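You operate a simulated robot arm through the tools that you are given. There is no shell and no other tool. Be economical: measure what you need, move in short steps, check, and stop when the job is done.

The job below is to be done with a simulated robot arm. You get a single attempt, and the scene is never put back.

## Task
Measure the biscuit, set the length dial and comb the biscuit square.
Fine: dial on the measured length; centre lane; draw the slider and the comb back.

The check looks at the end state, three seconds after you hand in, the way a careful person would. Anything else that was tipped, shoved, dropped, spilled or broken makes it a failure.

## Robot
A 7-joint arm with a two-finger parallel gripper, fixed in place. Base frame: the origin is at the foot of the arm, x ahead of it, y to its left, z up. Readings come in cm, rad, newtons and seconds.
Its first joint turns from -1.152 to 1.152 rad. Payload 1.57 kg.
Tool frame: the origin (TCP) lies between the finger pads and is the grasp point; the fingertips stand 3 cm ahead of it; z points along the fingers, y is the line along which they close. The gripper opens to 11 cm. The fingers are 2.4 cm wide and 1.2 cm thick; the gripper's body (4.8 by 11.2 cm) begins 7.8 cm behind the TCP.
Orientation is that of the tool frame in the base frame, as [roll, pitch, yaw] about the fixed x, y, z axes, in that order (R = Rz(yaw) Ry(pitch) Rx(roll)). With the fingers straight down and closing along the base's y, the tool's x points along the base's -x, its y along +y and its z along -z.

## Interface
- The arm moves only by the tool apply_moves. Its argument "moves" is a list that holds one entry, the list of rows, each a list of 7 numbers: the shift along the tool's x, y, z in cm, then the turn, a rotation vector about the tool's x, y, z in rad, then the finger opening in cm, from 0 to 11. In form: [[[tx, ty, tz, ax, ay, az, grip], ...]]. A call has 1 to 12 rows; each row is the pose to reach, as a shift and turn from the pose commanded when the call began, along the tool's axes at that moment. Each row takes 0.2 s and may step no farther than 5 cm and 0.15 rad from the row before; otherwise, or with a gripper value out of range, the whole call is refused. Where a pose cannot be reached the arm comes as near as it can. A force on the tool above 70 N (or 10 N above the force at the start of the call, whichever is more), or a blocked arm, ends the call early, and 0.2 s more pass. The fingers move at their own pace (about 10.8 cm/s each) and stop on an object; they squeeze with about 24 N. The grip force told is the motor's: it shows also when the fingers shut on nothing. Time passes only in rows, and 0.2 s behind the last, so rows that repeat a pose let the fingers close. The reply holds the time, the measured pose of the TCP, the force on the tool along the base axes, the opening and the grip force, in the units named above and with some noise.
- Cameras (640 x 400 px; columns grow to the right, rows downward): "scene" is fixed at [16.09, -39.17, 139.27]; the picture's right is [0.80, -0.60, 0.00], its down [-0.41, -0.53, -0.74] and it looks along [0.45, 0.59, -0.67] (base axes); focal length 268 px, centre (320, 200). "wrist" rides on the gripper at [7, 1.6, -14.1] in the tool frame; the picture's right is [-0.23, 0.97, 0.00], its down [-0.86, -0.20, -0.48] and it looks along [-0.47, -0.11, 0.88] (tool axes); focal length 222 px, centre (320, 200). There is no depth. A picture from a camera that has moved, and an enlarged one, comes with that camera's place and axes in the base frame and with its lens.
- capture(camera): a new picture of that camera. No time passes.
- close_up(camera, box): a new picture of the part [left, top, right, bottom] of that camera's present view, enlarged. No time passes.
- sign_off(): hands the job in; it is judged then, once.

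Go step by step. Nothing tells you positions but the pictures and the camera data: compare them with the known pose of the tool, close in by small moves and look again before you grip or let go. The budget is 120 turns and 84 pictures, counting those below and the enlarged ones. Unless the task says otherwise, let go and move clear before handing in, and close with one line.

The tools are called as a command line: name --argument value ..., lists and objects as JSON in quotes. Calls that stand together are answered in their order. apply_moves: Moves the arm, as the interface text tells. Its arguments: {"type":"object","properties":{"moves":{"type":"array"}},"required":["moves"]} The other tools are called the same way: capture (camera) takes a picture; close_up (camera, box) takes an enlarged picture of a part of a camera's view; sign_off () hands the job in.

At the start:

```text
t: 0.0
tool_pos: [33.54, 18.64, 117.85]
tcp_rot: [3.14, -0.001, -3.141]
wrist_force: [0.1, -0.1, -0.2]
grip_width: 11.01
finger_force: 0.1
```

scene: 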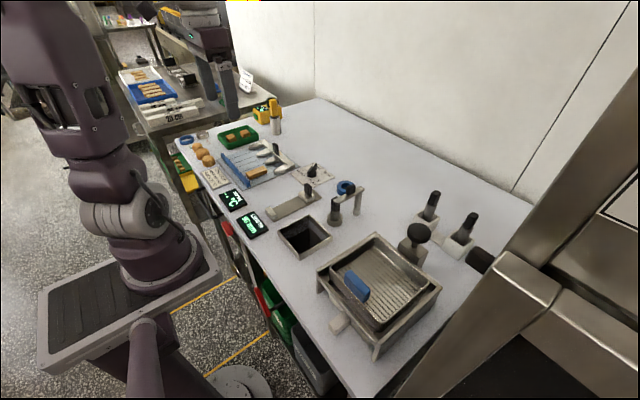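
wrist: 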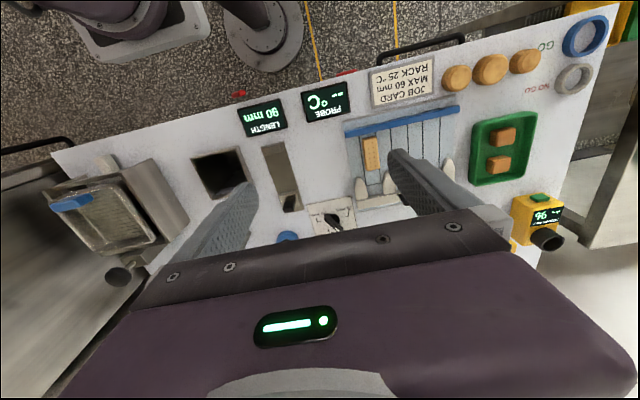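

I see a bench with a biscuit in a lane jig (comb lanes), a length slider, a dial and displays. I'll enlarge the views to understand the devices.

close_up --camera "scene" --box '[170, 90, 370, 215]'

close_up --camera "wrist" --box '[230, 50, 470, 200]'

close_up --camera "scene" --box '[220, 150, 380, 250]'

```text
3.20 times, centred on (270, 152) of scene
camera zoom: at [16.09, -39.17, 139.27], right [0.8, -0.6, 0.0], down [-0.41, -0.53, -0.74], along [0.45, 0.59, -0.67], focal length 858 px, centre (480, 352)
```

zoom: 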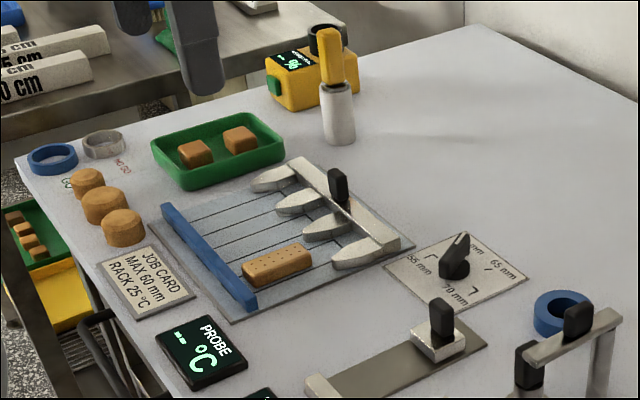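

```text
2.67 times, centred on (350, 125) of wrist
camera zoom: at [26.55, 20.26, 132.02], right [0.23, 0.97, 0.0], down [0.86, -0.2, 0.48], along [0.47, -0.11, -0.88], focal length 592 px, centre (240, 400)
```

zoom: 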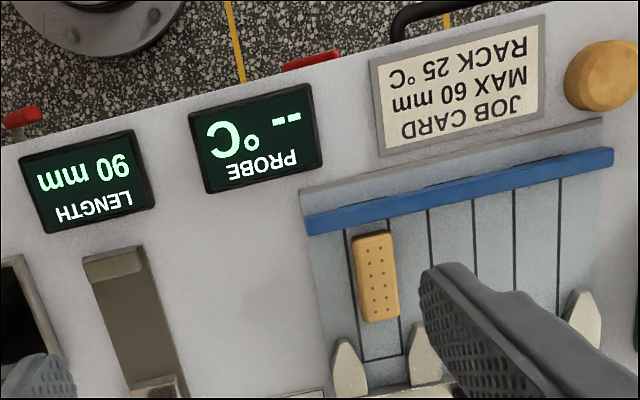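

```text
4.00 times, centred on (300, 200) of scene
camera zoom: at [16.09, -39.17, 139.27], right [0.8, -0.6, 0.0], down [-0.41, -0.53, -0.74], along [0.45, 0.59, -0.67], focal length 1072 px, centre (400, 200)
```

zoom: 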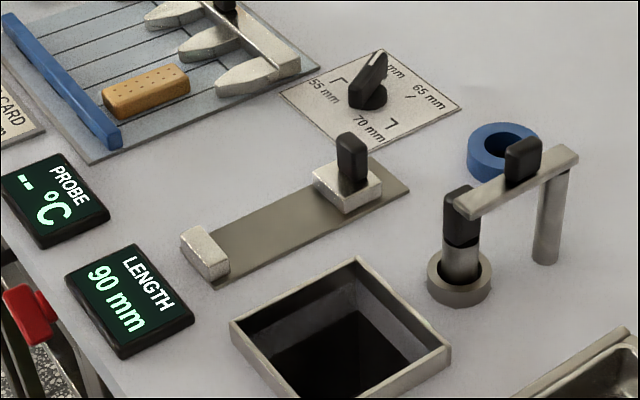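

The biscuit triangulates to about (41.6, 27, 89), so the bench top is near z≈88.5 rather than 14.5. I trust the pictures. I'll move to a closer viewpoint over the lane board.

apply_moves --moves '[[[0, 2, 3, 0, 0, 0, 11], [0, 4, 6, 0, 0, 0, 11], [0, 6, 9, 0, 0, 0, 11], [0, 7, 9, 0, 0, 0, 11], [0, 7, 9, 0, 0, 0, 11]]]'

capture --camera "wrist"

```text
t: 1.2
tool_pos: [33.61, 25.61, 108.89]
tcp_rot: [-3.141, 0.0, -3.141]
wrist_force: [1.0, -0.7, 0.3]
grip_width: 11.02
finger_force: 0.1
```

```text
78 pictures are left
camera wrist: at [26.55, 27.18, 123.09], right [0.23, 0.97, 0.0], down [0.86, -0.2, 0.48], along [0.47, -0.11, -0.88], focal length 222 px, centre (320, 200)
```

wrist: 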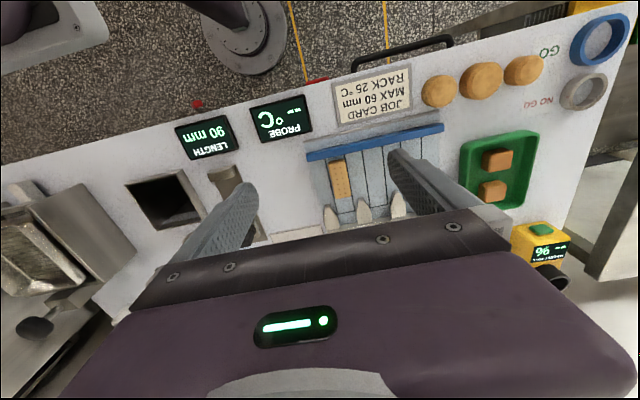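

The view is good only up to about the TCP's x. I'll go farther forward to see the comb and dial.

apply_moves --moves '[[[-4, -1, 0, 0, 0, 0, 11], [-8, -2, 2, 0, 0, 0, 11], [-12, -3, 3, 0, 0, 0, 11], [-12, -3, 3, 0, 0, 0, 11]]]'

capture --camera "wrist"

```text
t: 2.2
tool_pos: [45.59, 22.7, 105.73]
tcp_rot: [3.141, -0.001, 3.142]
wrist_force: [0.5, -0.2, 0.3]
grip_width: 11.01
finger_force: 0.0
```

```text
77 pictures are left
camera wrist: at [38.59, 24.29, 119.89], right [0.23, 0.97, 0.0], down [0.86, -0.2, 0.48], along [0.47, -0.11, -0.88], focal length 222 px, centre (320, 200)
```

wrist: 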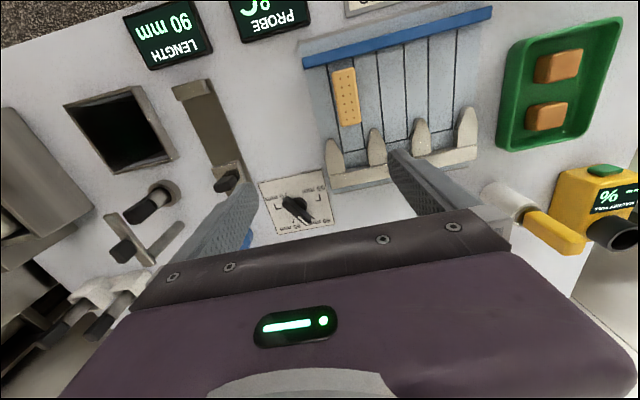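

close_up --camera "wrist" --box '[160, 0, 500, 240]'

close_up --camera "scene" --box '[210, 120, 330, 200]'

```text
1.67 times, centred on (330, 120) of wrist
camera zoom: at [38.59, 24.29, 119.89], right [0.23, 0.97, 0.0], down [0.86, -0.2, 0.48], along [0.47, -0.11, -0.88], focal length 370 px, centre (303, 333)
```

zoom: 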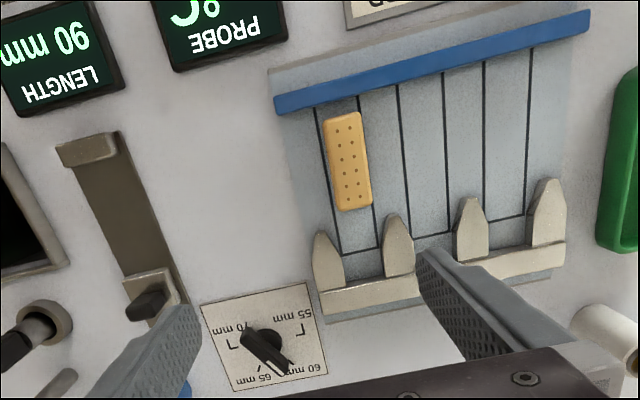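

```text
5.00 times, centred on (270, 160) of scene
camera zoom: at [16.1, -39.18, 139.27], right [0.8, -0.6, 0.0], down [-0.41, -0.53, -0.74], along [0.45, 0.59, -0.67], focal length 1340 px, centre (570, 400)
```

zoom: 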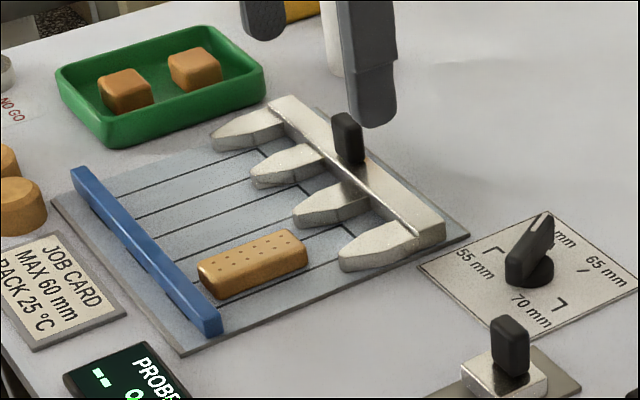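

Three lanes sit between four teeth; the biscuit is in the lane at lowest y (centre ~(41.5, 27)), the fence at x≈36.7, the comb bar at x≈52, the gauge at y≈8 and the dial near (54, 14). I'll move above the biscuit and look again.

apply_moves --moves '[[[2, 2, 3, 0, 0, 0, 8], [4.1, 4.3, 6, 0, 0, 0.05, 7], [4.1, 4.3, 7.7, 0, 0, 0.05, 7], [4.1, 4.3, 7.7, 0, 0, 0.05, 7]]]'

capture --camera "wrist"

close_up --camera "scene" --box '[210, 120, 330, 200]'

```text
t: 3.2
tool_pos: [41.47, 27.06, 97.91]
tcp_rot: [3.141, -0.001, 3.09]
wrist_force: [0.9, 0.7, 0.1]
grip_width: 6.98
finger_force: 0.0
```

```text
74 pictures are left
camera wrist: at [34.65, 28.99, 112.21], right [0.28, 0.96, 0.0], down [0.84, -0.24, 0.48], along [0.46, -0.13, -0.88], focal length 222 px, centre (320, 200)
```

wrist: 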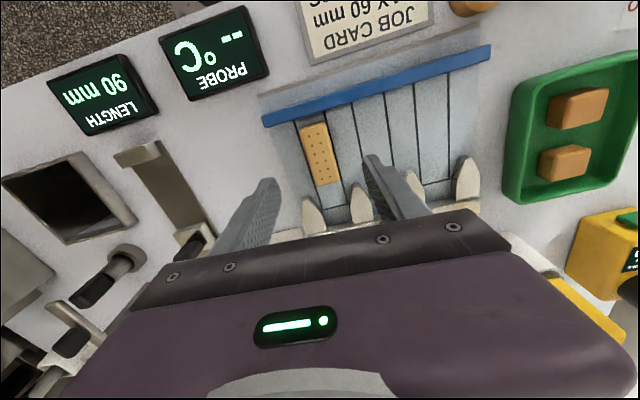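

```text
5.00 times, centred on (270, 160) of scene
camera zoom: at [16.09, -39.17, 139.27], right [0.8, -0.6, 0.0], down [-0.41, -0.53, -0.74], along [0.45, 0.59, -0.67], focal length 1340 px, centre (570, 400)
```

zoom: 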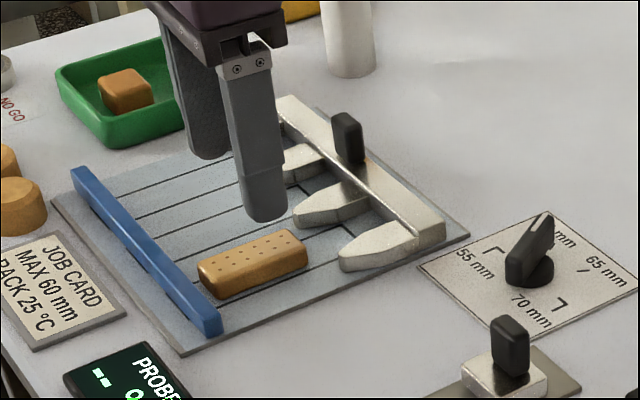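

The biscuit sits at (41.4, 27.1), centred under the tool, and the tooth tips start at x≈46, clear of the fingers. I'll descend part-way and check height.

apply_moves --moves '[[[0, 0, 3, 0, 0, -0.02, 6], [0, 0, 5.2, 0, 0, -0.02, 5.5], [0, 0, 5.2, 0, 0, -0.02, 5.5]]]'

close_up --camera "wrist" --box '[200, 60, 500, 260]'

close_up --camera "scene" --box '[220, 130, 310, 190]'

```text
t: 4.0
tool_pos: [41.27, 27.04, 92.98]
tcp_rot: [-3.141, 0.0, 3.112]
wrist_force: [0.7, -0.4, -0.5]
grip_width: 5.5
finger_force: 0.0
```

```text
2.00 times, centred on (350, 160) of wrist
camera zoom: at [34.38, 28.78, 107.04], right [0.26, 0.97, 0.0], down [0.85, -0.23, 0.48], along [0.46, -0.12, -0.88], focal length 444 px, centre (260, 280)
```

zoom: 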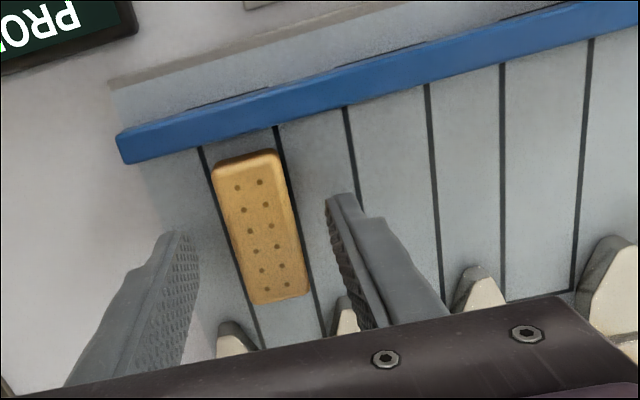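

```text
6.67 times, centred on (265, 160) of scene
camera zoom: at [16.09, -39.17, 139.27], right [0.8, -0.6, 0.0], down [-0.41, -0.53, -0.74], along [0.45, 0.59, -0.67], focal length 1786 px, centre (687, 467)
```

zoom: 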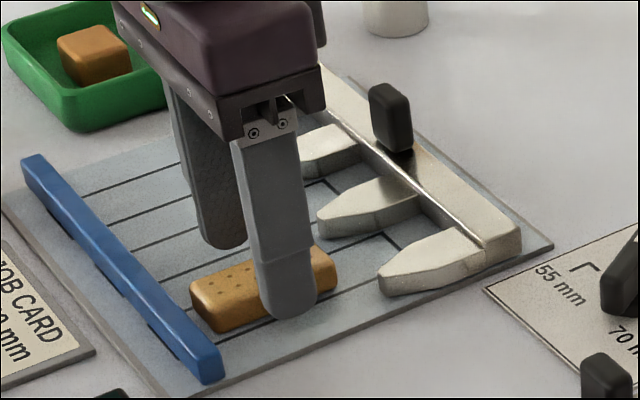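

The board top triangulates to z≈88.2, and the tips straddle the biscuit. I'll go down so tips are ~0.5 cm above the board, close on it and lift.

apply_moves --moves '[[[0, 0, 0.7, 0, 0, 0, 5.5], [0, 0, 1.2, 0, 0, 0, 5.5], [0, 0, 1.2, 0, 0, 0, 3.5], [0, 0, 1.2, 0, 0, 0, 2], [0, 0, 1.2, 0, 0, 0, 2]]]'

close_up --camera "wrist" --box '[200, 60, 500, 260]'

```text
t: 5.2
tool_pos: [41.47, 26.95, 91.73]
tcp_rot: [3.141, 0.001, 3.11]
wrist_force: [-0.3, 0.9, 0.5]
grip_width: 2.7
finger_force: 14.0
```

```text
2.00 times, centred on (350, 160) of wrist
camera zoom: at [34.39, 28.74, 105.9], right [0.26, 0.97, 0.0], down [0.85, -0.22, 0.48], along [0.46, -0.12, -0.88], focal length 444 px, centre (260, 280)
```

zoom: 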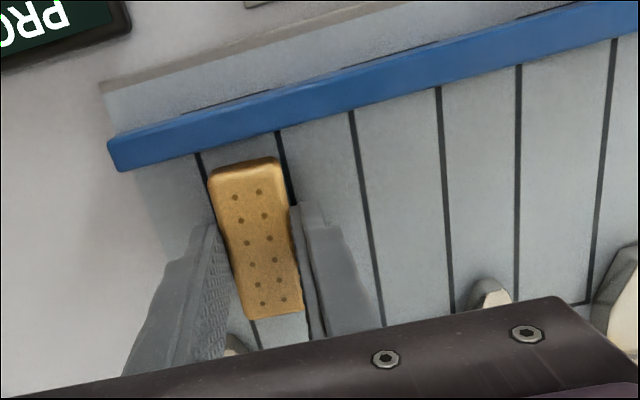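

The biscuit is gripped at 2.7 cm wide. Next I lift it and carry it over the gauge, whose centre is about (41.4, 8.6).

apply_moves --moves '[[[0, 0, -2, 0, 0, 0, 2], [0, 0, -6, 0, 0, 0, 2], [-0.15, -4.5, -6.5, 0, 0, 0, 2], [-0.3, -9, -6.5, 0, 0, 0, 2], [-0.45, -13.5, -6.5, 0, 0, -0.03, 2], [-0.5, -18, -6.5, 0, 0, -0.03, 2], [-0.5, -18.3, -6.5, 0, 0, -0.03, 2], [-0.5, -18.3, -6.5, 0, 0, -0.03, 2]]]'

capture --camera "wrist"

close_up --camera "scene" --box '[230, 130, 365, 220]'

```text
t: 7.0
tool_pos: [41.21, 8.66, 98.35]
tcp_rot: [-3.141, -0.002, -3.141]
wrist_force: [-1.0, 0.0, -0.2]
grip_width: 2.71
finger_force: 13.7
```

```text
69 pictures are left
camera wrist: at [34.22, 10.17, 112.41], right [0.23, 0.97, 0.0], down [0.86, -0.2, 0.48], along [0.47, -0.11, -0.88], focal length 222 px, centre (320, 200)
```

wrist: 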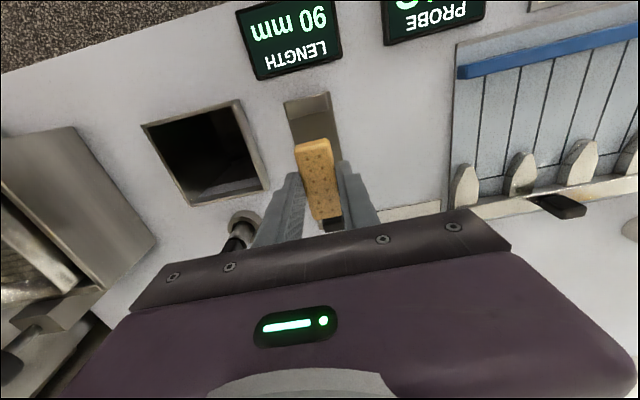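

```text
4.44 times, centred on (298, 175) of scene
camera zoom: at [16.09, -39.18, 139.27], right [0.8, -0.6, 0.0], down [-0.41, -0.53, -0.74], along [0.45, 0.59, -0.67], focal length 1191 px, centre (420, 311)
```

zoom: 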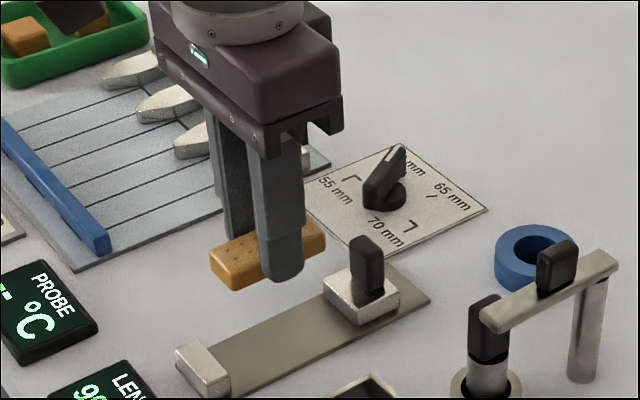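

I'll enlarge the gauge view to place the stop's inner face and slider's face precisely.

close_up --camera "wrist" --box '[240, 80, 400, 240]'

close_up --camera "scene" --box '[260, 180, 335, 230]'

```text
2.50 times, centred on (320, 160) of wrist
camera zoom: at [34.22, 10.17, 112.41], right [0.23, 0.97, 0.0], down [0.86, -0.2, 0.48], along [0.47, -0.11, -0.88], focal length 555 px, centre (320, 300)
```

zoom: 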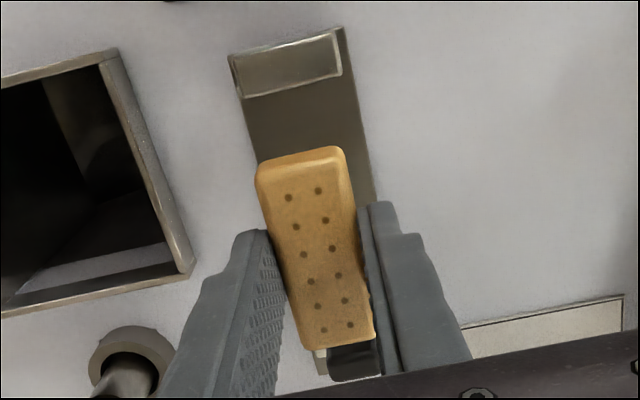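

```text
8.00 times, centred on (298, 205) of scene
camera zoom: at [16.09, -39.18, 139.27], right [0.8, -0.6, 0.0], down [-0.41, -0.53, -0.74], along [0.45, 0.59, -0.67], focal length 2144 px, centre (500, 160)
```

zoom: 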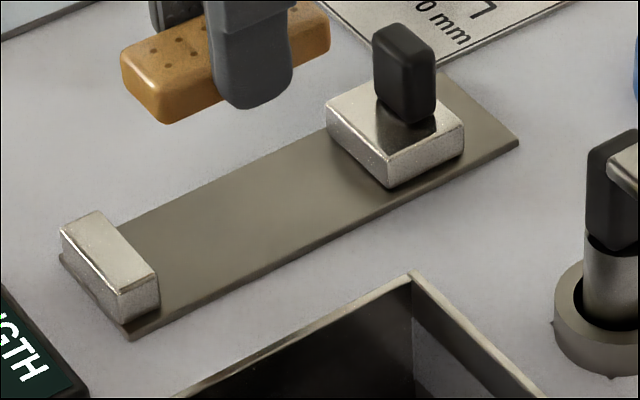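

The stop's inner face is at x≈36.9 with y centre 8.4. I'll shift the biscuit slightly toward the stop, lower it close to the track and check.

apply_moves --moves '[[[0.6, -0.1, 0, 0, 0, 0, 2], [0.6, -0.1, 3, 0, 0, 0, 2], [0.6, -0.1, 5.5, 0, 0, 0, 2], [0.6, -0.1, 6.2, 0, 0, 0, 2], [0.6, -0.1, 6.2, 0, 0, 0, 2]]]'

close_up --camera "wrist" --box '[240, 60, 400, 240]'

close_up --camera "scene" --box '[260, 180, 335, 230]'

```text
t: 8.2
tool_pos: [40.79, 8.67, 91.82]
tcp_rot: [3.141, -0.001, 3.141]
wrist_force: [-0.2, -0.8, -0.1]
grip_width: 2.71
finger_force: 14.5
```

```text
2.22 times, centred on (320, 150) of wrist
camera zoom: at [33.75, 10.2, 106.15], right [0.23, 0.97, 0.0], down [0.86, -0.2, 0.48], along [0.47, -0.11, -0.88], focal length 494 px, centre (320, 311)
```

zoom: 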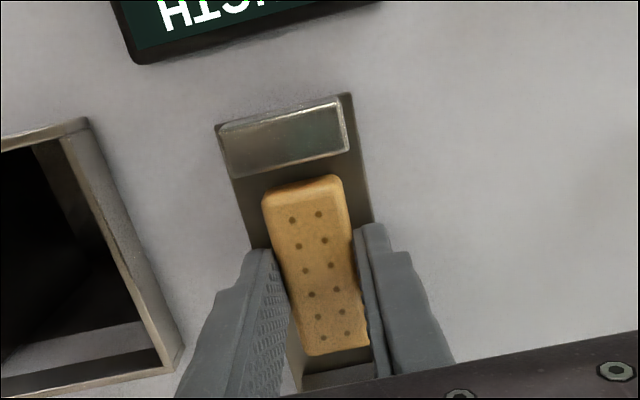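

```text
8.00 times, centred on (298, 205) of scene
camera zoom: at [16.1, -39.17, 139.27], right [0.8, -0.6, 0.0], down [-0.41, -0.53, -0.74], along [0.45, 0.59, -0.67], focal length 2144 px, centre (500, 160)
```

zoom: 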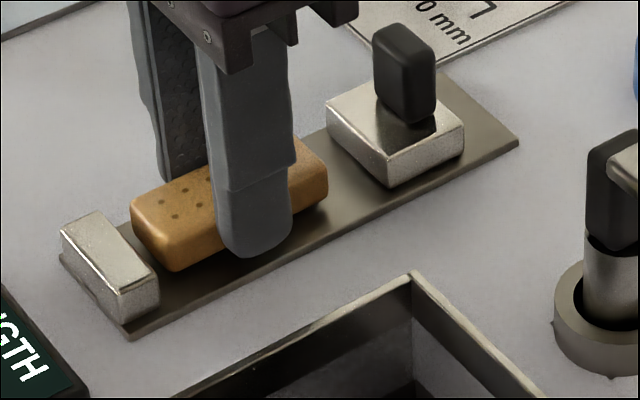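

The biscuit is just above the track, about 0.7 cm short of the stop. I'll nudge it closer, lower a hair, release and rise straight up.

apply_moves --moves '[[[0.4, 0, 0, 0, 0, 0, 2], [0.4, 0, 0.1, 0, 0, 0, 2], [0.4, 0, 0.1, 0, 0, 0, 3.6], [0.4, 0, 0.1, 0, 0, 0, 4.6], [0.4, 0, 0.1, 0, 0, 0, 4.6]]]'

apply_moves --moves '[[[0, 0, -3, 0, 0, 0, 4.6], [0, 0, -7, 0, 0, 0, 4.6], [-3, 0, -9, 0, 0, 0, 4.6], [-3, 0, -9, 0, 0, 0, 4.6]]]'

capture --camera "wrist"

close_up --camera "scene" --box '[260, 180, 335, 230]'

```text
t: 9.4
tool_pos: [40.37, 8.67, 91.95]
tcp_rot: [-3.141, 0.0, -3.141]
wrist_force: [0.1, 0.4, -0.1]
grip_width: 4.59
finger_force: 0.1
```

```text
t: 10.4
tool_pos: [43.52, 8.52, 100.88]
tcp_rot: [-3.141, 0.001, 3.141]
wrist_force: [0.6, 0.5, -0.2]
grip_width: 4.59
finger_force: 0.2
```

```text
63 pictures are left
camera wrist: at [36.53, 10.15, 115.19], right [0.23, 0.97, 0.0], down [0.86, -0.2, 0.48], along [0.47, -0.11, -0.88], focal length 222 px, centre (320, 200)
```

wrist: 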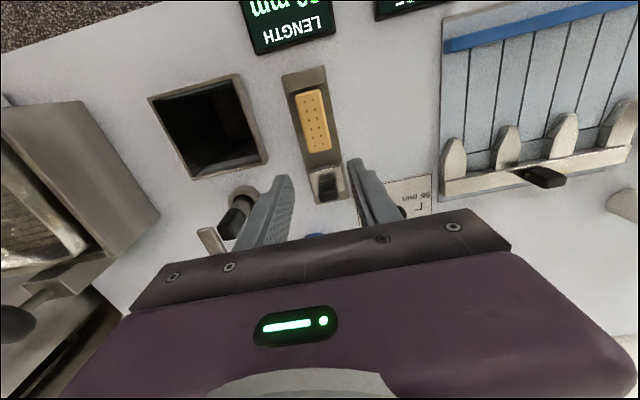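

```text
8.00 times, centred on (298, 205) of scene
camera zoom: at [16.09, -39.18, 139.27], right [0.8, -0.6, 0.0], down [-0.41, -0.53, -0.74], along [0.45, 0.59, -0.67], focal length 2144 px, centre (500, 160)
```

zoom: 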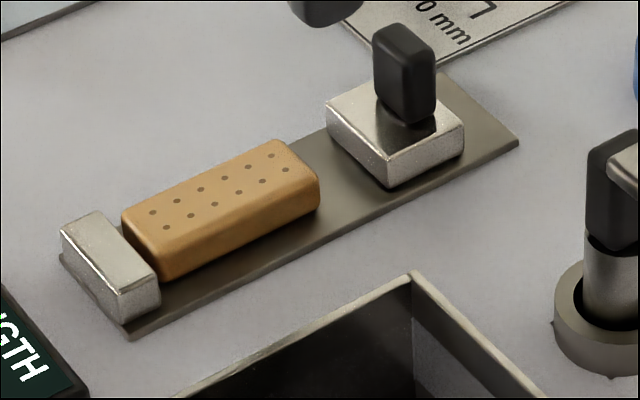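

The biscuit lies cleanly on the gauge. Next I locate the slider knob.

close_up --camera "wrist" --box '[260, 60, 420, 220]'

```text
2.50 times, centred on (340, 140) of wrist
camera zoom: at [36.53, 10.15, 115.19], right [0.23, 0.97, 0.0], down [0.86, -0.2, 0.48], along [0.47, -0.11, -0.88], focal length 555 px, centre (270, 350)
```

zoom: 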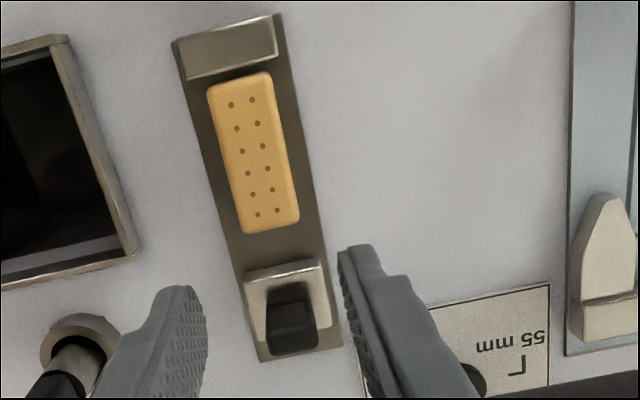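

The knob top is at about (48.1, 8.45, 93.0). I'll move over it, descend with tips at ~90.9 and close on it.

apply_moves --moves '[[[-4.6, 0, 0, 0, 0, 0, 5], [-4.6, 0, 3, 0, 0, 0, 5], [-4.6, 0, 4, 0, 0, 0, 5], [-4.6, 0, 4, 0, 0, 0, 5]]]'

close_up --camera "scene" --box '[260, 160, 350, 220]'

close_up --camera "wrist" --box '[200, 60, 440, 240]'

```text
t: 11.4
tool_pos: [48.08, 8.57, 97.0]
tcp_rot: [-3.141, 0.0, -3.139]
wrist_force: [-0.2, 1.2, 0.3]
grip_width: 5.04
finger_force: 0.0
```

```text
6.67 times, centred on (305, 190) of scene
camera zoom: at [16.09, -39.17, 139.27], right [0.8, -0.6, 0.0], down [-0.41, -0.53, -0.74], along [0.45, 0.59, -0.67], focal length 1786 px, centre (420, 267)
```

zoom: 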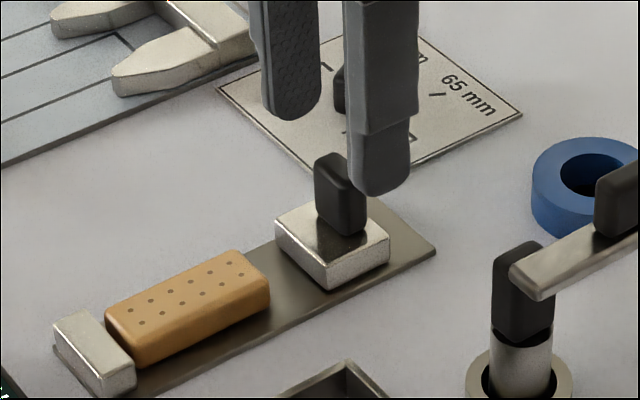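

```text
2.22 times, centred on (320, 150) of wrist
camera zoom: at [41.05, 10.12, 111.13], right [0.23, 0.97, 0.0], down [0.86, -0.2, 0.48], along [0.47, -0.11, -0.88], focal length 494 px, centre (320, 311)
```

zoom: 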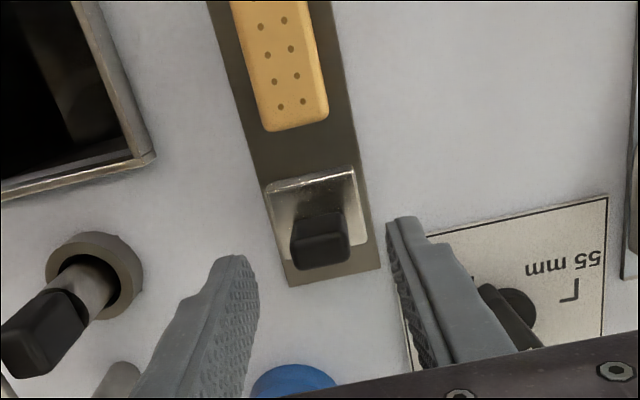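

Alignment is good. Descend and close on the knob.

apply_moves --moves '[[[0, -0.1, 2, 0, 0, 0, 5], [0, -0.1, 3.1, 0, 0, 0, 5], [0, -0.1, 3.1, 0, 0, 0, 3], [0, -0.1, 3.1, 0, 0, 0, 1], [0, -0.1, 3.1, 0, 0, 0, 1]]]'

close_up --camera "scene" --box '[260, 160, 350, 220]'

```text
t: 12.6
tool_pos: [47.79, 8.46, 93.68]
tcp_rot: [3.141, 0.0, 3.141]
wrist_force: [-0.8, 2.5, -6.9]
grip_width: 2.36
finger_force: 35.7
```

```text
6.67 times, centred on (305, 190) of scene
camera zoom: at [16.1, -39.17, 139.27], right [0.8, -0.6, 0.0], down [-0.41, -0.53, -0.74], along [0.45, 0.59, -0.67], focal length 1786 px, centre (420, 267)
```

zoom: 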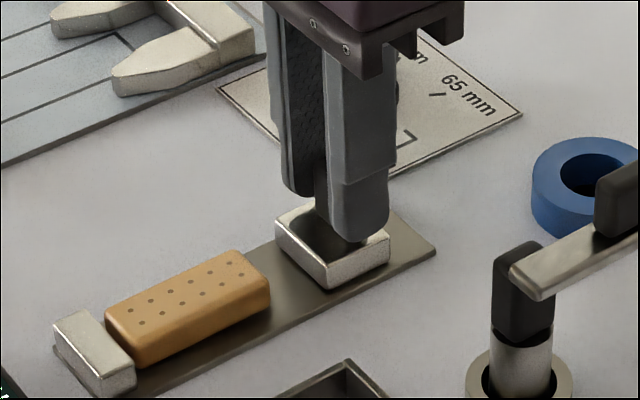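

The knob is gripped. I'll slide it toward the biscuit in small steps, watching the force.

apply_moves --moves '[[[0.5, 0, 0, 0, 0, 0, 1], [1.0, 0, 0, 0, 0, 0, 1], [1.5, 0, 0, 0, 0, 0, 1], [1.8, 0, 0, 0, 0, 0, 1]]]'

close_up --camera "scene" --box '[230, 170, 335, 240]'

```text
t: 13.6
tool_pos: [46.13, 8.41, 93.67]
tcp_rot: [-3.141, -0.001, 3.141]
wrist_force: [0.2, 8.8, -26.2]
grip_width: 2.4
finger_force: 36.2
```

```text
5.71 times, centred on (282, 205) of scene
camera zoom: at [16.13, -39.15, 139.27], right [0.8, -0.6, 0.0], down [-0.41, -0.53, -0.74], along [0.45, 0.59, -0.67], focal length 1531 px, centre (534, 171)
```

zoom: 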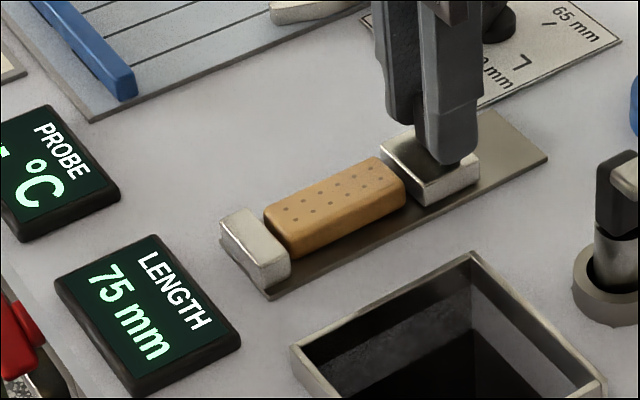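

The display reads 75 mm and there's some vertical strain. I'll relieve it slightly and advance in small steps.

apply_moves --moves '[[[0, 0.05, 0.15, 0, 0, 0, 1], [0.3, 0.05, 0.15, 0, 0, 0, 1], [0.5, 0.05, 0.15, 0, 0, 0, 1], [0.5, 0.05, 0.15, 0, 0, 0, 1]]]'

close_up --camera "scene" --box '[230, 170, 335, 240]'

```text
t: 14.6
tool_pos: [45.77, 8.62, 93.74]
tcp_rot: [3.141, 0.005, -3.141]
wrist_force: [1.6, 6.6, 26.3]
grip_width: 2.38
finger_force: 35.7
```

```text
5.71 times, centred on (282, 205) of scene
camera zoom: at [16.06, -39.17, 139.27], right [0.8, -0.6, 0.0], down [-0.41, -0.53, -0.74], along [0.45, 0.59, -0.67], focal length 1531 px, centre (534, 171)
```

zoom: 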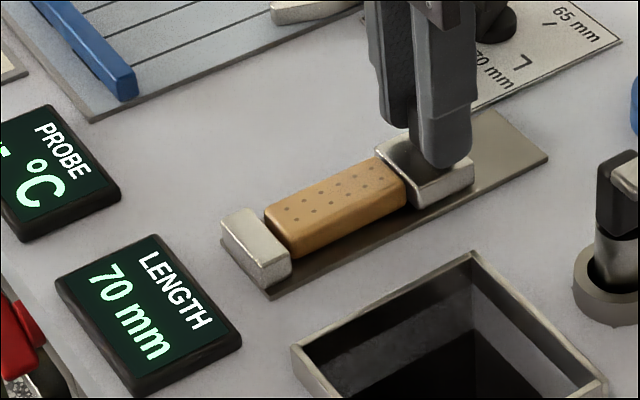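

70 mm now, the slider touching the biscuit but the biscuit still short of the stop. Continue gently.

apply_moves --moves '[[[0.0, -0.03, -0.08, 0, 0, 0, 1], [0.2, -0.03, -0.08, 0, 0, 0, 1], [0.4, -0.03, -0.08, 0, 0, 0, 1], [0.4, -0.03, -0.08, 0, 0, 0, 1]]]'

close_up --camera "scene" --box '[230, 170, 335, 240]'

```text
t: 15.6
tool_pos: [45.39, 8.59, 93.71]
tcp_rot: [-3.141, 0.001, 3.141]
wrist_force: [3.4, 8.9, 24.9]
grip_width: 2.38
finger_force: 36.1
```

```text
5.71 times, centred on (282, 205) of scene
camera zoom: at [16.07, -39.16, 139.27], right [0.8, -0.6, 0.0], down [-0.41, -0.53, -0.74], along [0.45, 0.59, -0.67], focal length 1531 px, centre (534, 171)
```

zoom: 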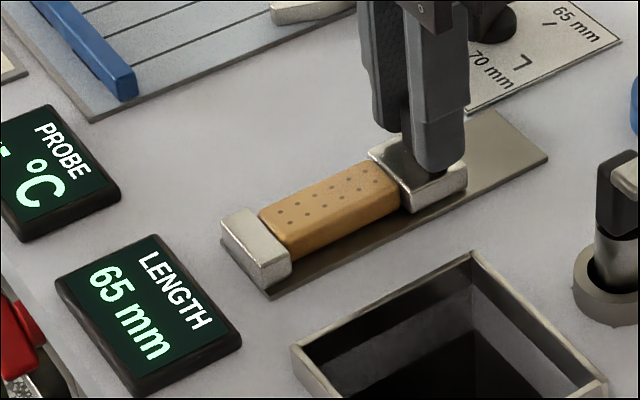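

65 mm now, with the gap nearly closed. I'll push a bit more until resistance appears.

apply_moves --moves '[[[0.1, -0.04, -0.06, 0, 0, 0, 1], [0.2, -0.04, -0.06, 0, 0, 0, 1], [0.2, -0.04, -0.06, 0, 0, 0, 1]]]'

close_up --camera "scene" --box '[230, 170, 335, 240]'

close_up --camera "wrist" --box '[200, 0, 440, 240]'

```text
t: 16.4
tool_pos: [45.35, 8.51, 93.77]
tcp_rot: [3.141, 0.004, -3.142]
wrist_force: [22.5, 13.7, -14.4]
grip_width: 2.37
finger_force: 35.5
```

```text
5.71 times, centred on (282, 205) of scene
camera zoom: at [16.17, -39.14, 139.27], right [0.8, -0.6, 0.0], down [-0.41, -0.53, -0.74], along [0.45, 0.59, -0.67], focal length 1531 px, centre (534, 171)
```

zoom: 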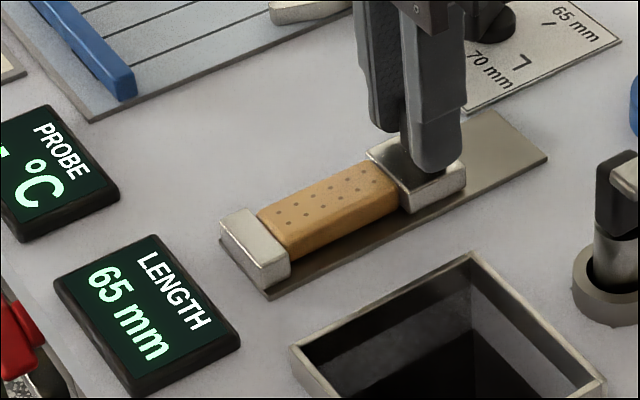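

```text
1.67 times, centred on (320, 120) of wrist
camera zoom: at [38.22, 10.07, 107.94], right [0.23, 0.97, 0.0], down [0.85, -0.2, 0.48], along [0.47, -0.11, -0.88], focal length 370 px, centre (320, 333)
```

zoom: 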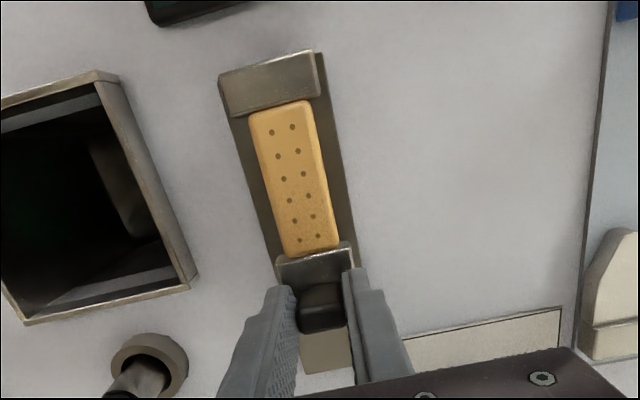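

Firm contact (22 N) at 65 mm: the biscuit measures 65 mm. Now I draw the slider back to its start and release.

apply_moves --moves '[[[-0.3, 0.04, 0.03, 0, 0, 0, 1], [-0.9, 0.04, 0.03, 0, 0, 0, 1], [-1.5, 0.04, 0.02, 0, 0, 0, 1], [-2.1, 0.04, 0.01, 0, 0, 0, 1], [-2.7, 0.03, 0, 0, 0, 0, 1], [-2.9, 0.02, 0, 0, 0, 0, 1], [-2.9, 0.02, 0, 0, 0, 0, 1]]]'

close_up --camera "scene" --box '[230, 170, 335, 240]'

```text
t: 18.0
tool_pos: [47.92, 8.51, 93.72]
tcp_rot: [-3.141, -0.002, -3.141]
wrist_force: [-10.3, 13.1, -14.0]
grip_width: 2.35
finger_force: 35.6
```

```text
5.71 times, centred on (282, 205) of scene
camera zoom: at [16.09, -39.14, 139.28], right [0.8, -0.6, 0.0], down [-0.41, -0.53, -0.74], along [0.45, 0.59, -0.67], focal length 1531 px, centre (534, 171)
```

zoom: 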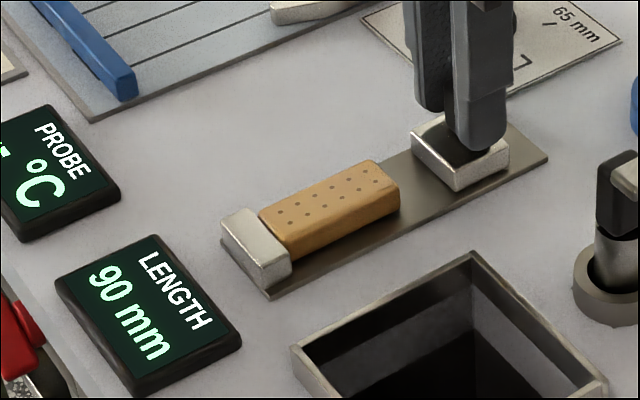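

Slider is back at 90 mm. Release, rise and view the dial.

apply_moves --moves '[[[0, 0, 0, 0, 0, 0, 4], [0, 0, 0, 0, 0, 0, 5], [0, 0, -4, 0, 0, 0, 5], [0, 2, -8, 0, 0, 0, 8], [-1, 4.5, -10, 0, 0, 0, 10], [-1, 5, -10, 0, 0, 0, 10]]]'

capture --camera "wrist"

close_up --camera "scene" --box '[290, 150, 350, 190]'

```text
t: 19.4
tool_pos: [49.15, 13.5, 103.87]
tcp_rot: [3.141, 0.001, -3.141]
wrist_force: [-0.2, -0.2, -0.1]
grip_width: 10.01
finger_force: 0.1
```

```text
51 pictures are left
camera wrist: at [42.14, 15.11, 118.1], right [0.23, 0.97, 0.0], down [0.85, -0.2, 0.48], along [0.47, -0.11, -0.88], focal length 222 px, centre (320, 200)
```

wrist: 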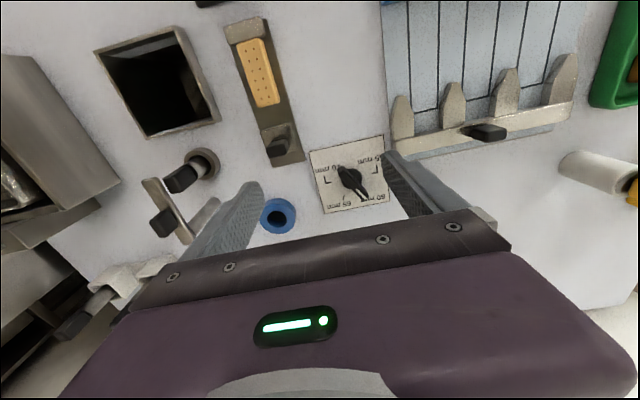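

```text
10.00 times, centred on (320, 170) of scene
camera zoom: at [16.09, -39.17, 139.27], right [0.8, -0.6, 0.0], down [-0.41, -0.53, -0.74], along [0.45, 0.59, -0.67], focal length 2680 px, centre (320, 500)
```

zoom: 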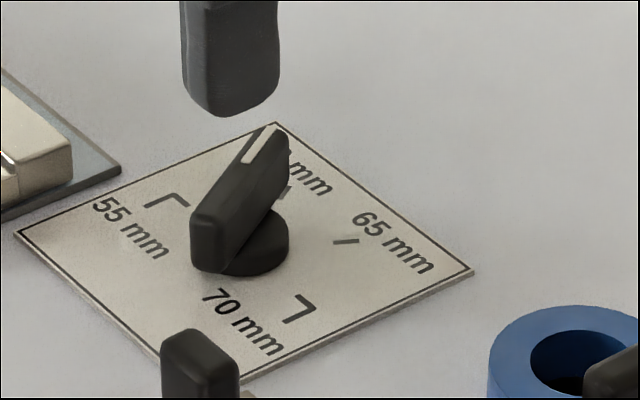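

close_up --camera "wrist" --box '[290, 120, 410, 220]'

```text
4.00 times, centred on (350, 170) of wrist
camera zoom: at [42.14, 15.11, 118.1], right [0.23, 0.97, 0.0], down [0.85, -0.2, 0.48], along [0.47, -0.11, -0.88], focal length 888 px, centre (200, 320)
```

zoom: 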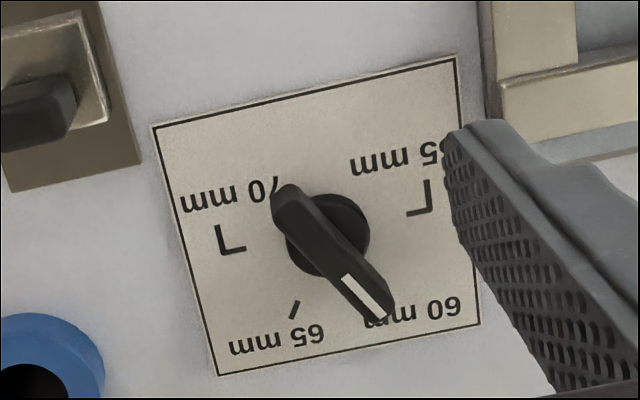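

The dial ticks are 60° apart (55 at +90°, 60 at +30°, 65 at −30°, 70 at −90°), and the pointer is on 60. The knob centre is about (55.2, 16.5), so I must turn it −60°. I'll first check that I can reach over it with the tool yawed +30°.

apply_moves --moves '[[[-2, 1, 1, 0, 0, -0.13, 8], [-4, 2, 2.5, 0, 0, -0.26, 6], [-6.05, 3, 4, 0, 0, -0.39, 5], [-6.05, 3, 5, 0, 0, -0.52, 4.5], [-6.05, 3, 6, 0, 0, -0.52, 4.5], [-6.05, 3, 6, 0, 0, -0.52, 4.5]]]'

close_up --camera "scene" --box '[280, 130, 355, 180]'

close_up --camera "wrist" --box '[240, 100, 400, 220]'

```text
t: 20.8
tool_pos: [55.08, 16.53, 97.82]
tcp_rot: [3.14, -0.001, -2.621]
wrist_force: [-0.2, 0.2, -0.6]
grip_width: 4.48
finger_force: 0.0
```

```text
8.00 times, centred on (318, 155) of scene
camera zoom: at [16.09, -39.17, 139.27], right [0.8, -0.6, 0.0], down [-0.41, -0.53, -0.74], along [0.45, 0.59, -0.67], focal length 2144 px, centre (340, 560)
```

zoom: 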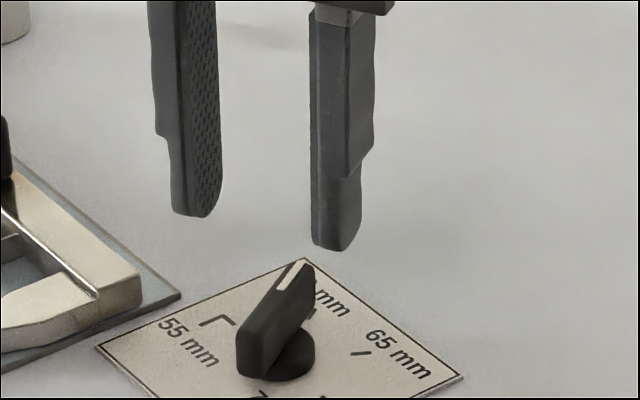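

```text
3.33 times, centred on (320, 160) of wrist
camera zoom: at [48.13, 14.42, 111.96], right [-0.29, 0.96, 0.0], down [0.84, 0.25, 0.48], along [0.46, 0.14, -0.88], focal length 740 px, centre (320, 333)
```

zoom: 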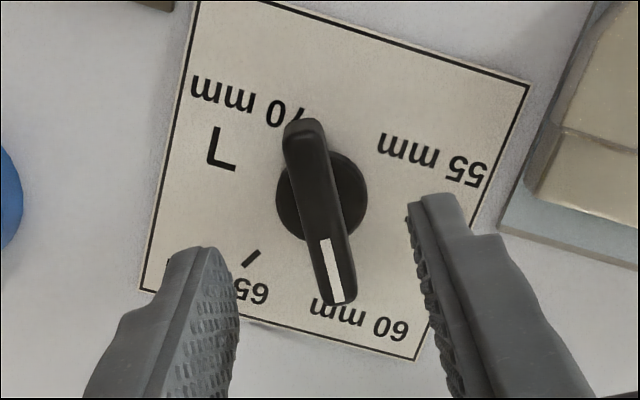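

I can reach it. The knob bar centre is (55.15, 16.65) with its top at z≈91.3. I'll fine-centre, descend to TCP z≈92.9 and close.

apply_moves --moves '[[[-0.1, 0.05, 2, 0, 0, 0, 4.5], [-0.1, 0.05, 4, 0, 0, 0, 4.5], [-0.1, 0.05, 4.8, 0, 0, 0, 4.5], [-0.1, 0.05, 4.8, 0, 0, 0, 4.5]]]'

close_up --camera "scene" --box '[280, 130, 355, 180]'

close_up --camera "wrist" --box '[240, 100, 400, 220]'

```text
t: 21.8
tool_pos: [55.17, 16.55, 92.83]
tcp_rot: [-3.14, 0.001, -2.621]
wrist_force: [-0.3, 0.1, 0.0]
grip_width: 4.51
finger_force: 0.0
```

```text
8.00 times, centred on (318, 155) of scene
camera zoom: at [16.09, -39.17, 139.27], right [0.8, -0.6, 0.0], down [-0.41, -0.53, -0.74], along [0.45, 0.59, -0.67], focal length 2144 px, centre (340, 560)
```

zoom: 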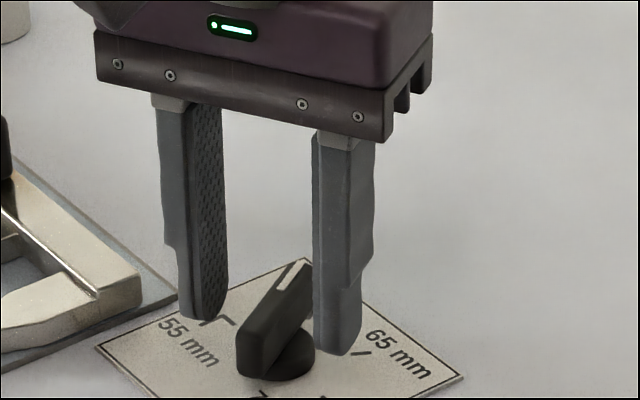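

```text
3.33 times, centred on (320, 160) of wrist
camera zoom: at [48.25, 14.51, 107.1], right [-0.29, 0.96, 0.0], down [0.84, 0.25, 0.48], along [0.46, 0.14, -0.88], focal length 740 px, centre (320, 333)
```

zoom: 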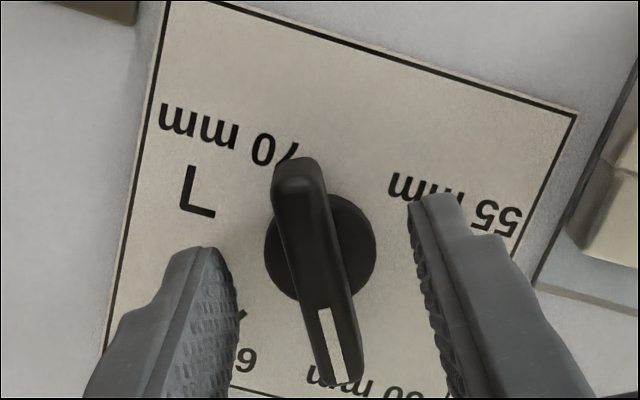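

The fingers straddle the bar. Close on it.

apply_moves --moves '[[[0, 0, 0, 0, 0, 0, 3], [0, 0, 0, 0, 0, 0, 1.5], [0, 0, 0, 0, 0, 0, 0.3], [0, 0, 0, 0, 0, 0, 0.3]]]'

close_up --camera "wrist" --box '[240, 100, 400, 220]'

```text
t: 22.8
tool_pos: [55.21, 16.44, 93.02]
tcp_rot: [-3.141, 0.0, -2.621]
wrist_force: [3.3, -4.6, -2.4]
grip_width: 1.2
finger_force: 29.0
```

```text
3.33 times, centred on (320, 160) of wrist
camera zoom: at [48.28, 14.45, 107.11], right [-0.29, 0.96, 0.0], down [0.84, 0.25, 0.48], along [0.46, 0.14, -0.88], focal length 740 px, centre (320, 333)
```

zoom: 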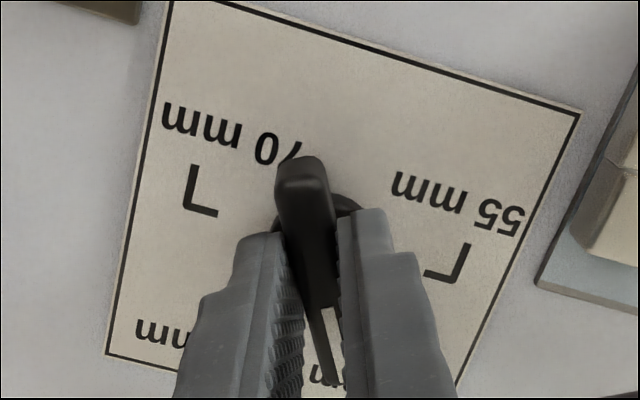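

Gripped at 1.2 cm. Turn halfway first and watch forces.

apply_moves --moves '[[[0, 0, 0, 0, 0, 0.12, 0.3], [0, 0, 0, 0, 0, 0.24, 0.3], [0, 0, 0, 0, 0, 0.36, 0.3], [0, 0, 0, 0, 0, 0.48, 0.3], [0, 0, 0, 0, 0, 0.52, 0.3]]]'

close_up --camera "scene" --box '[280, 130, 355, 180]'

```text
t: 24.0
tool_pos: [55.06, 16.69, 92.93]
tcp_rot: [3.141, -0.002, 3.14]
wrist_force: [6.1, 8.1, -17.0]
grip_width: 1.2
finger_force: 29.2
```

```text
8.00 times, centred on (318, 155) of scene
camera zoom: at [16.14, -39.14, 139.27], right [0.8, -0.6, 0.0], down [-0.41, -0.53, -0.74], along [0.45, 0.59, -0.67], focal length 2144 px, centre (340, 560)
```

zoom: 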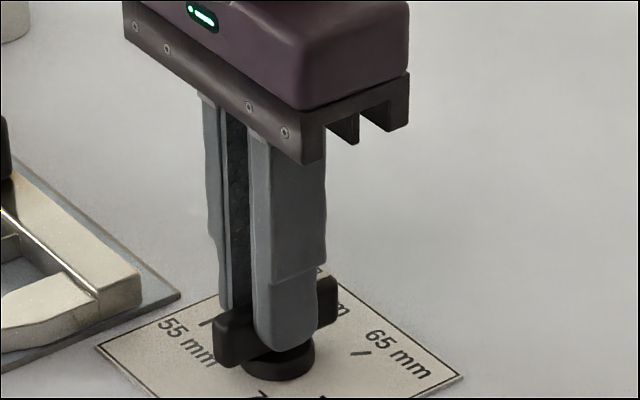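

The dial turned 30° with modest force. Turn the remaining 30°.

apply_moves --moves '[[[0, 0, 0.03, 0, 0, 0.12, 0.3], [0, 0, 0.03, 0, 0, 0.24, 0.3], [0, 0, 0.03, 0, 0, 0.36, 0.3], [0, 0, 0.03, 0, 0, 0.48, 0.3], [0, 0, 0.03, 0, 0, 0.526, 0.3], [0, 0, 0.03, 0, 0, 0.526, 0.3]]]'

close_up --camera "scene" --box '[280, 130, 355, 180]'

close_up --camera "wrist" --box '[240, 100, 400, 220]'

```text
t: 25.4
tool_pos: [55.1, 16.88, 93.05]
tcp_rot: [3.138, -0.001, 2.616]
wrist_force: [14.0, 37.2, -4.5]
grip_width: 1.19
finger_force: 29.2
```

```text
8.00 times, centred on (318, 155) of scene
camera zoom: at [16.14, -39.08, 139.29], right [0.8, -0.6, 0.0], down [-0.41, -0.53, -0.74], along [0.45, 0.59, -0.67], focal length 2144 px, centre (340, 560)
```

zoom: 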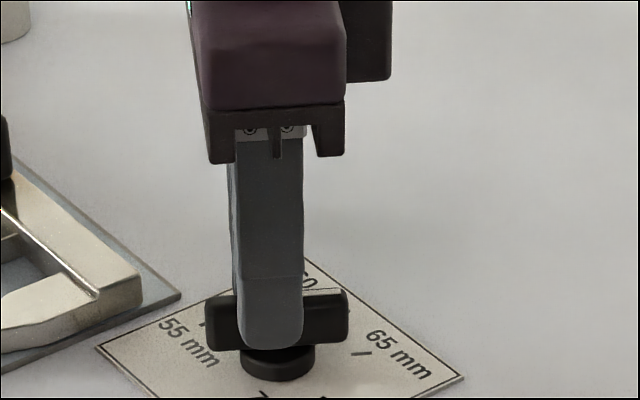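

```text
3.33 times, centred on (320, 160) of wrist
camera zoom: at [49.89, 21.67, 107.16], right [0.68, 0.73, 0.0], down [0.64, -0.6, 0.48], along [0.35, -0.32, -0.88], focal length 740 px, centre (320, 333)
```

zoom: 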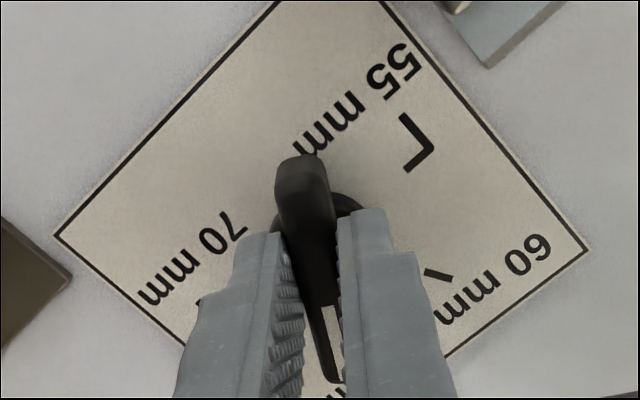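

The dial is turned to 65. I'll relieve the side strain, release and rise to inspect.

apply_moves --moves '[[[0.04, 0.15, 0, 0, 0, 0, 0.3], [0.04, 0.25, 0, 0, 0, 0, 0.3], [0.04, 0.25, 0, 0, 0, 0, 2], [0.04, 0.25, 0, 0, 0, 0, 4], [0.04, 0.25, -2, 0, 0, 0, 4], [0.04, 0.25, -5, 0, 0, 0, 4.5], [0.04, 0.25, -5, 0, 0, 0, 4.5]]]'

close_up --camera "scene" --box '[280, 140, 355, 190]'

close_up --camera "wrist" --box '[240, 100, 400, 220]'

```text
t: 27.0
tool_pos: [55.23, 16.63, 98.04]
tcp_rot: [-3.141, 0.0, 2.617]
wrist_force: [-0.2, 0.3, 0.4]
grip_width: 4.48
finger_force: 0.0
```

```text
8.00 times, centred on (318, 165) of scene
camera zoom: at [16.09, -39.18, 139.27], right [0.8, -0.6, 0.0], down [-0.41, -0.53, -0.74], along [0.45, 0.59, -0.67], focal length 2144 px, centre (340, 480)
```

zoom: 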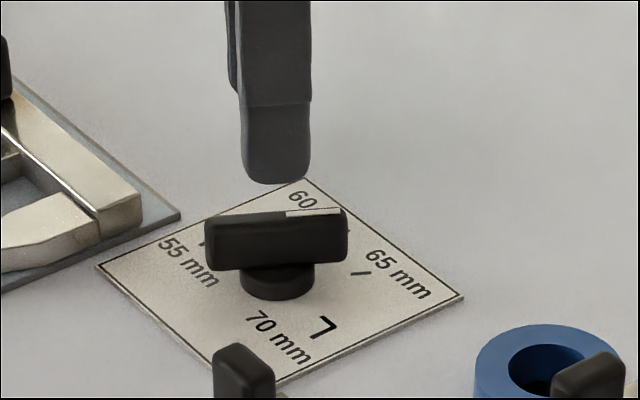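

```text
3.33 times, centred on (320, 160) of wrist
camera zoom: at [50.0, 21.57, 112.25], right [0.69, 0.73, 0.0], down [0.64, -0.6, 0.48], along [0.35, -0.33, -0.88], focal length 740 px, centre (320, 333)
```

zoom: 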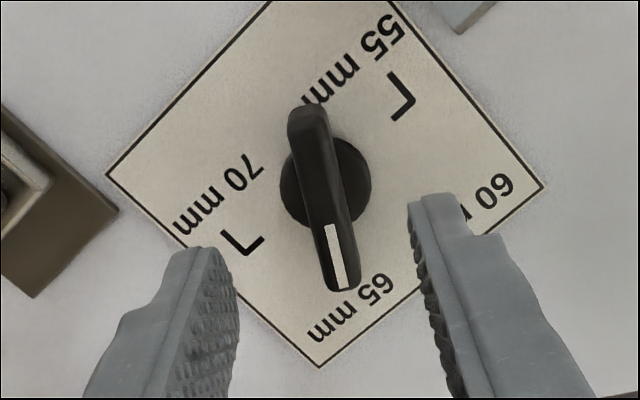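

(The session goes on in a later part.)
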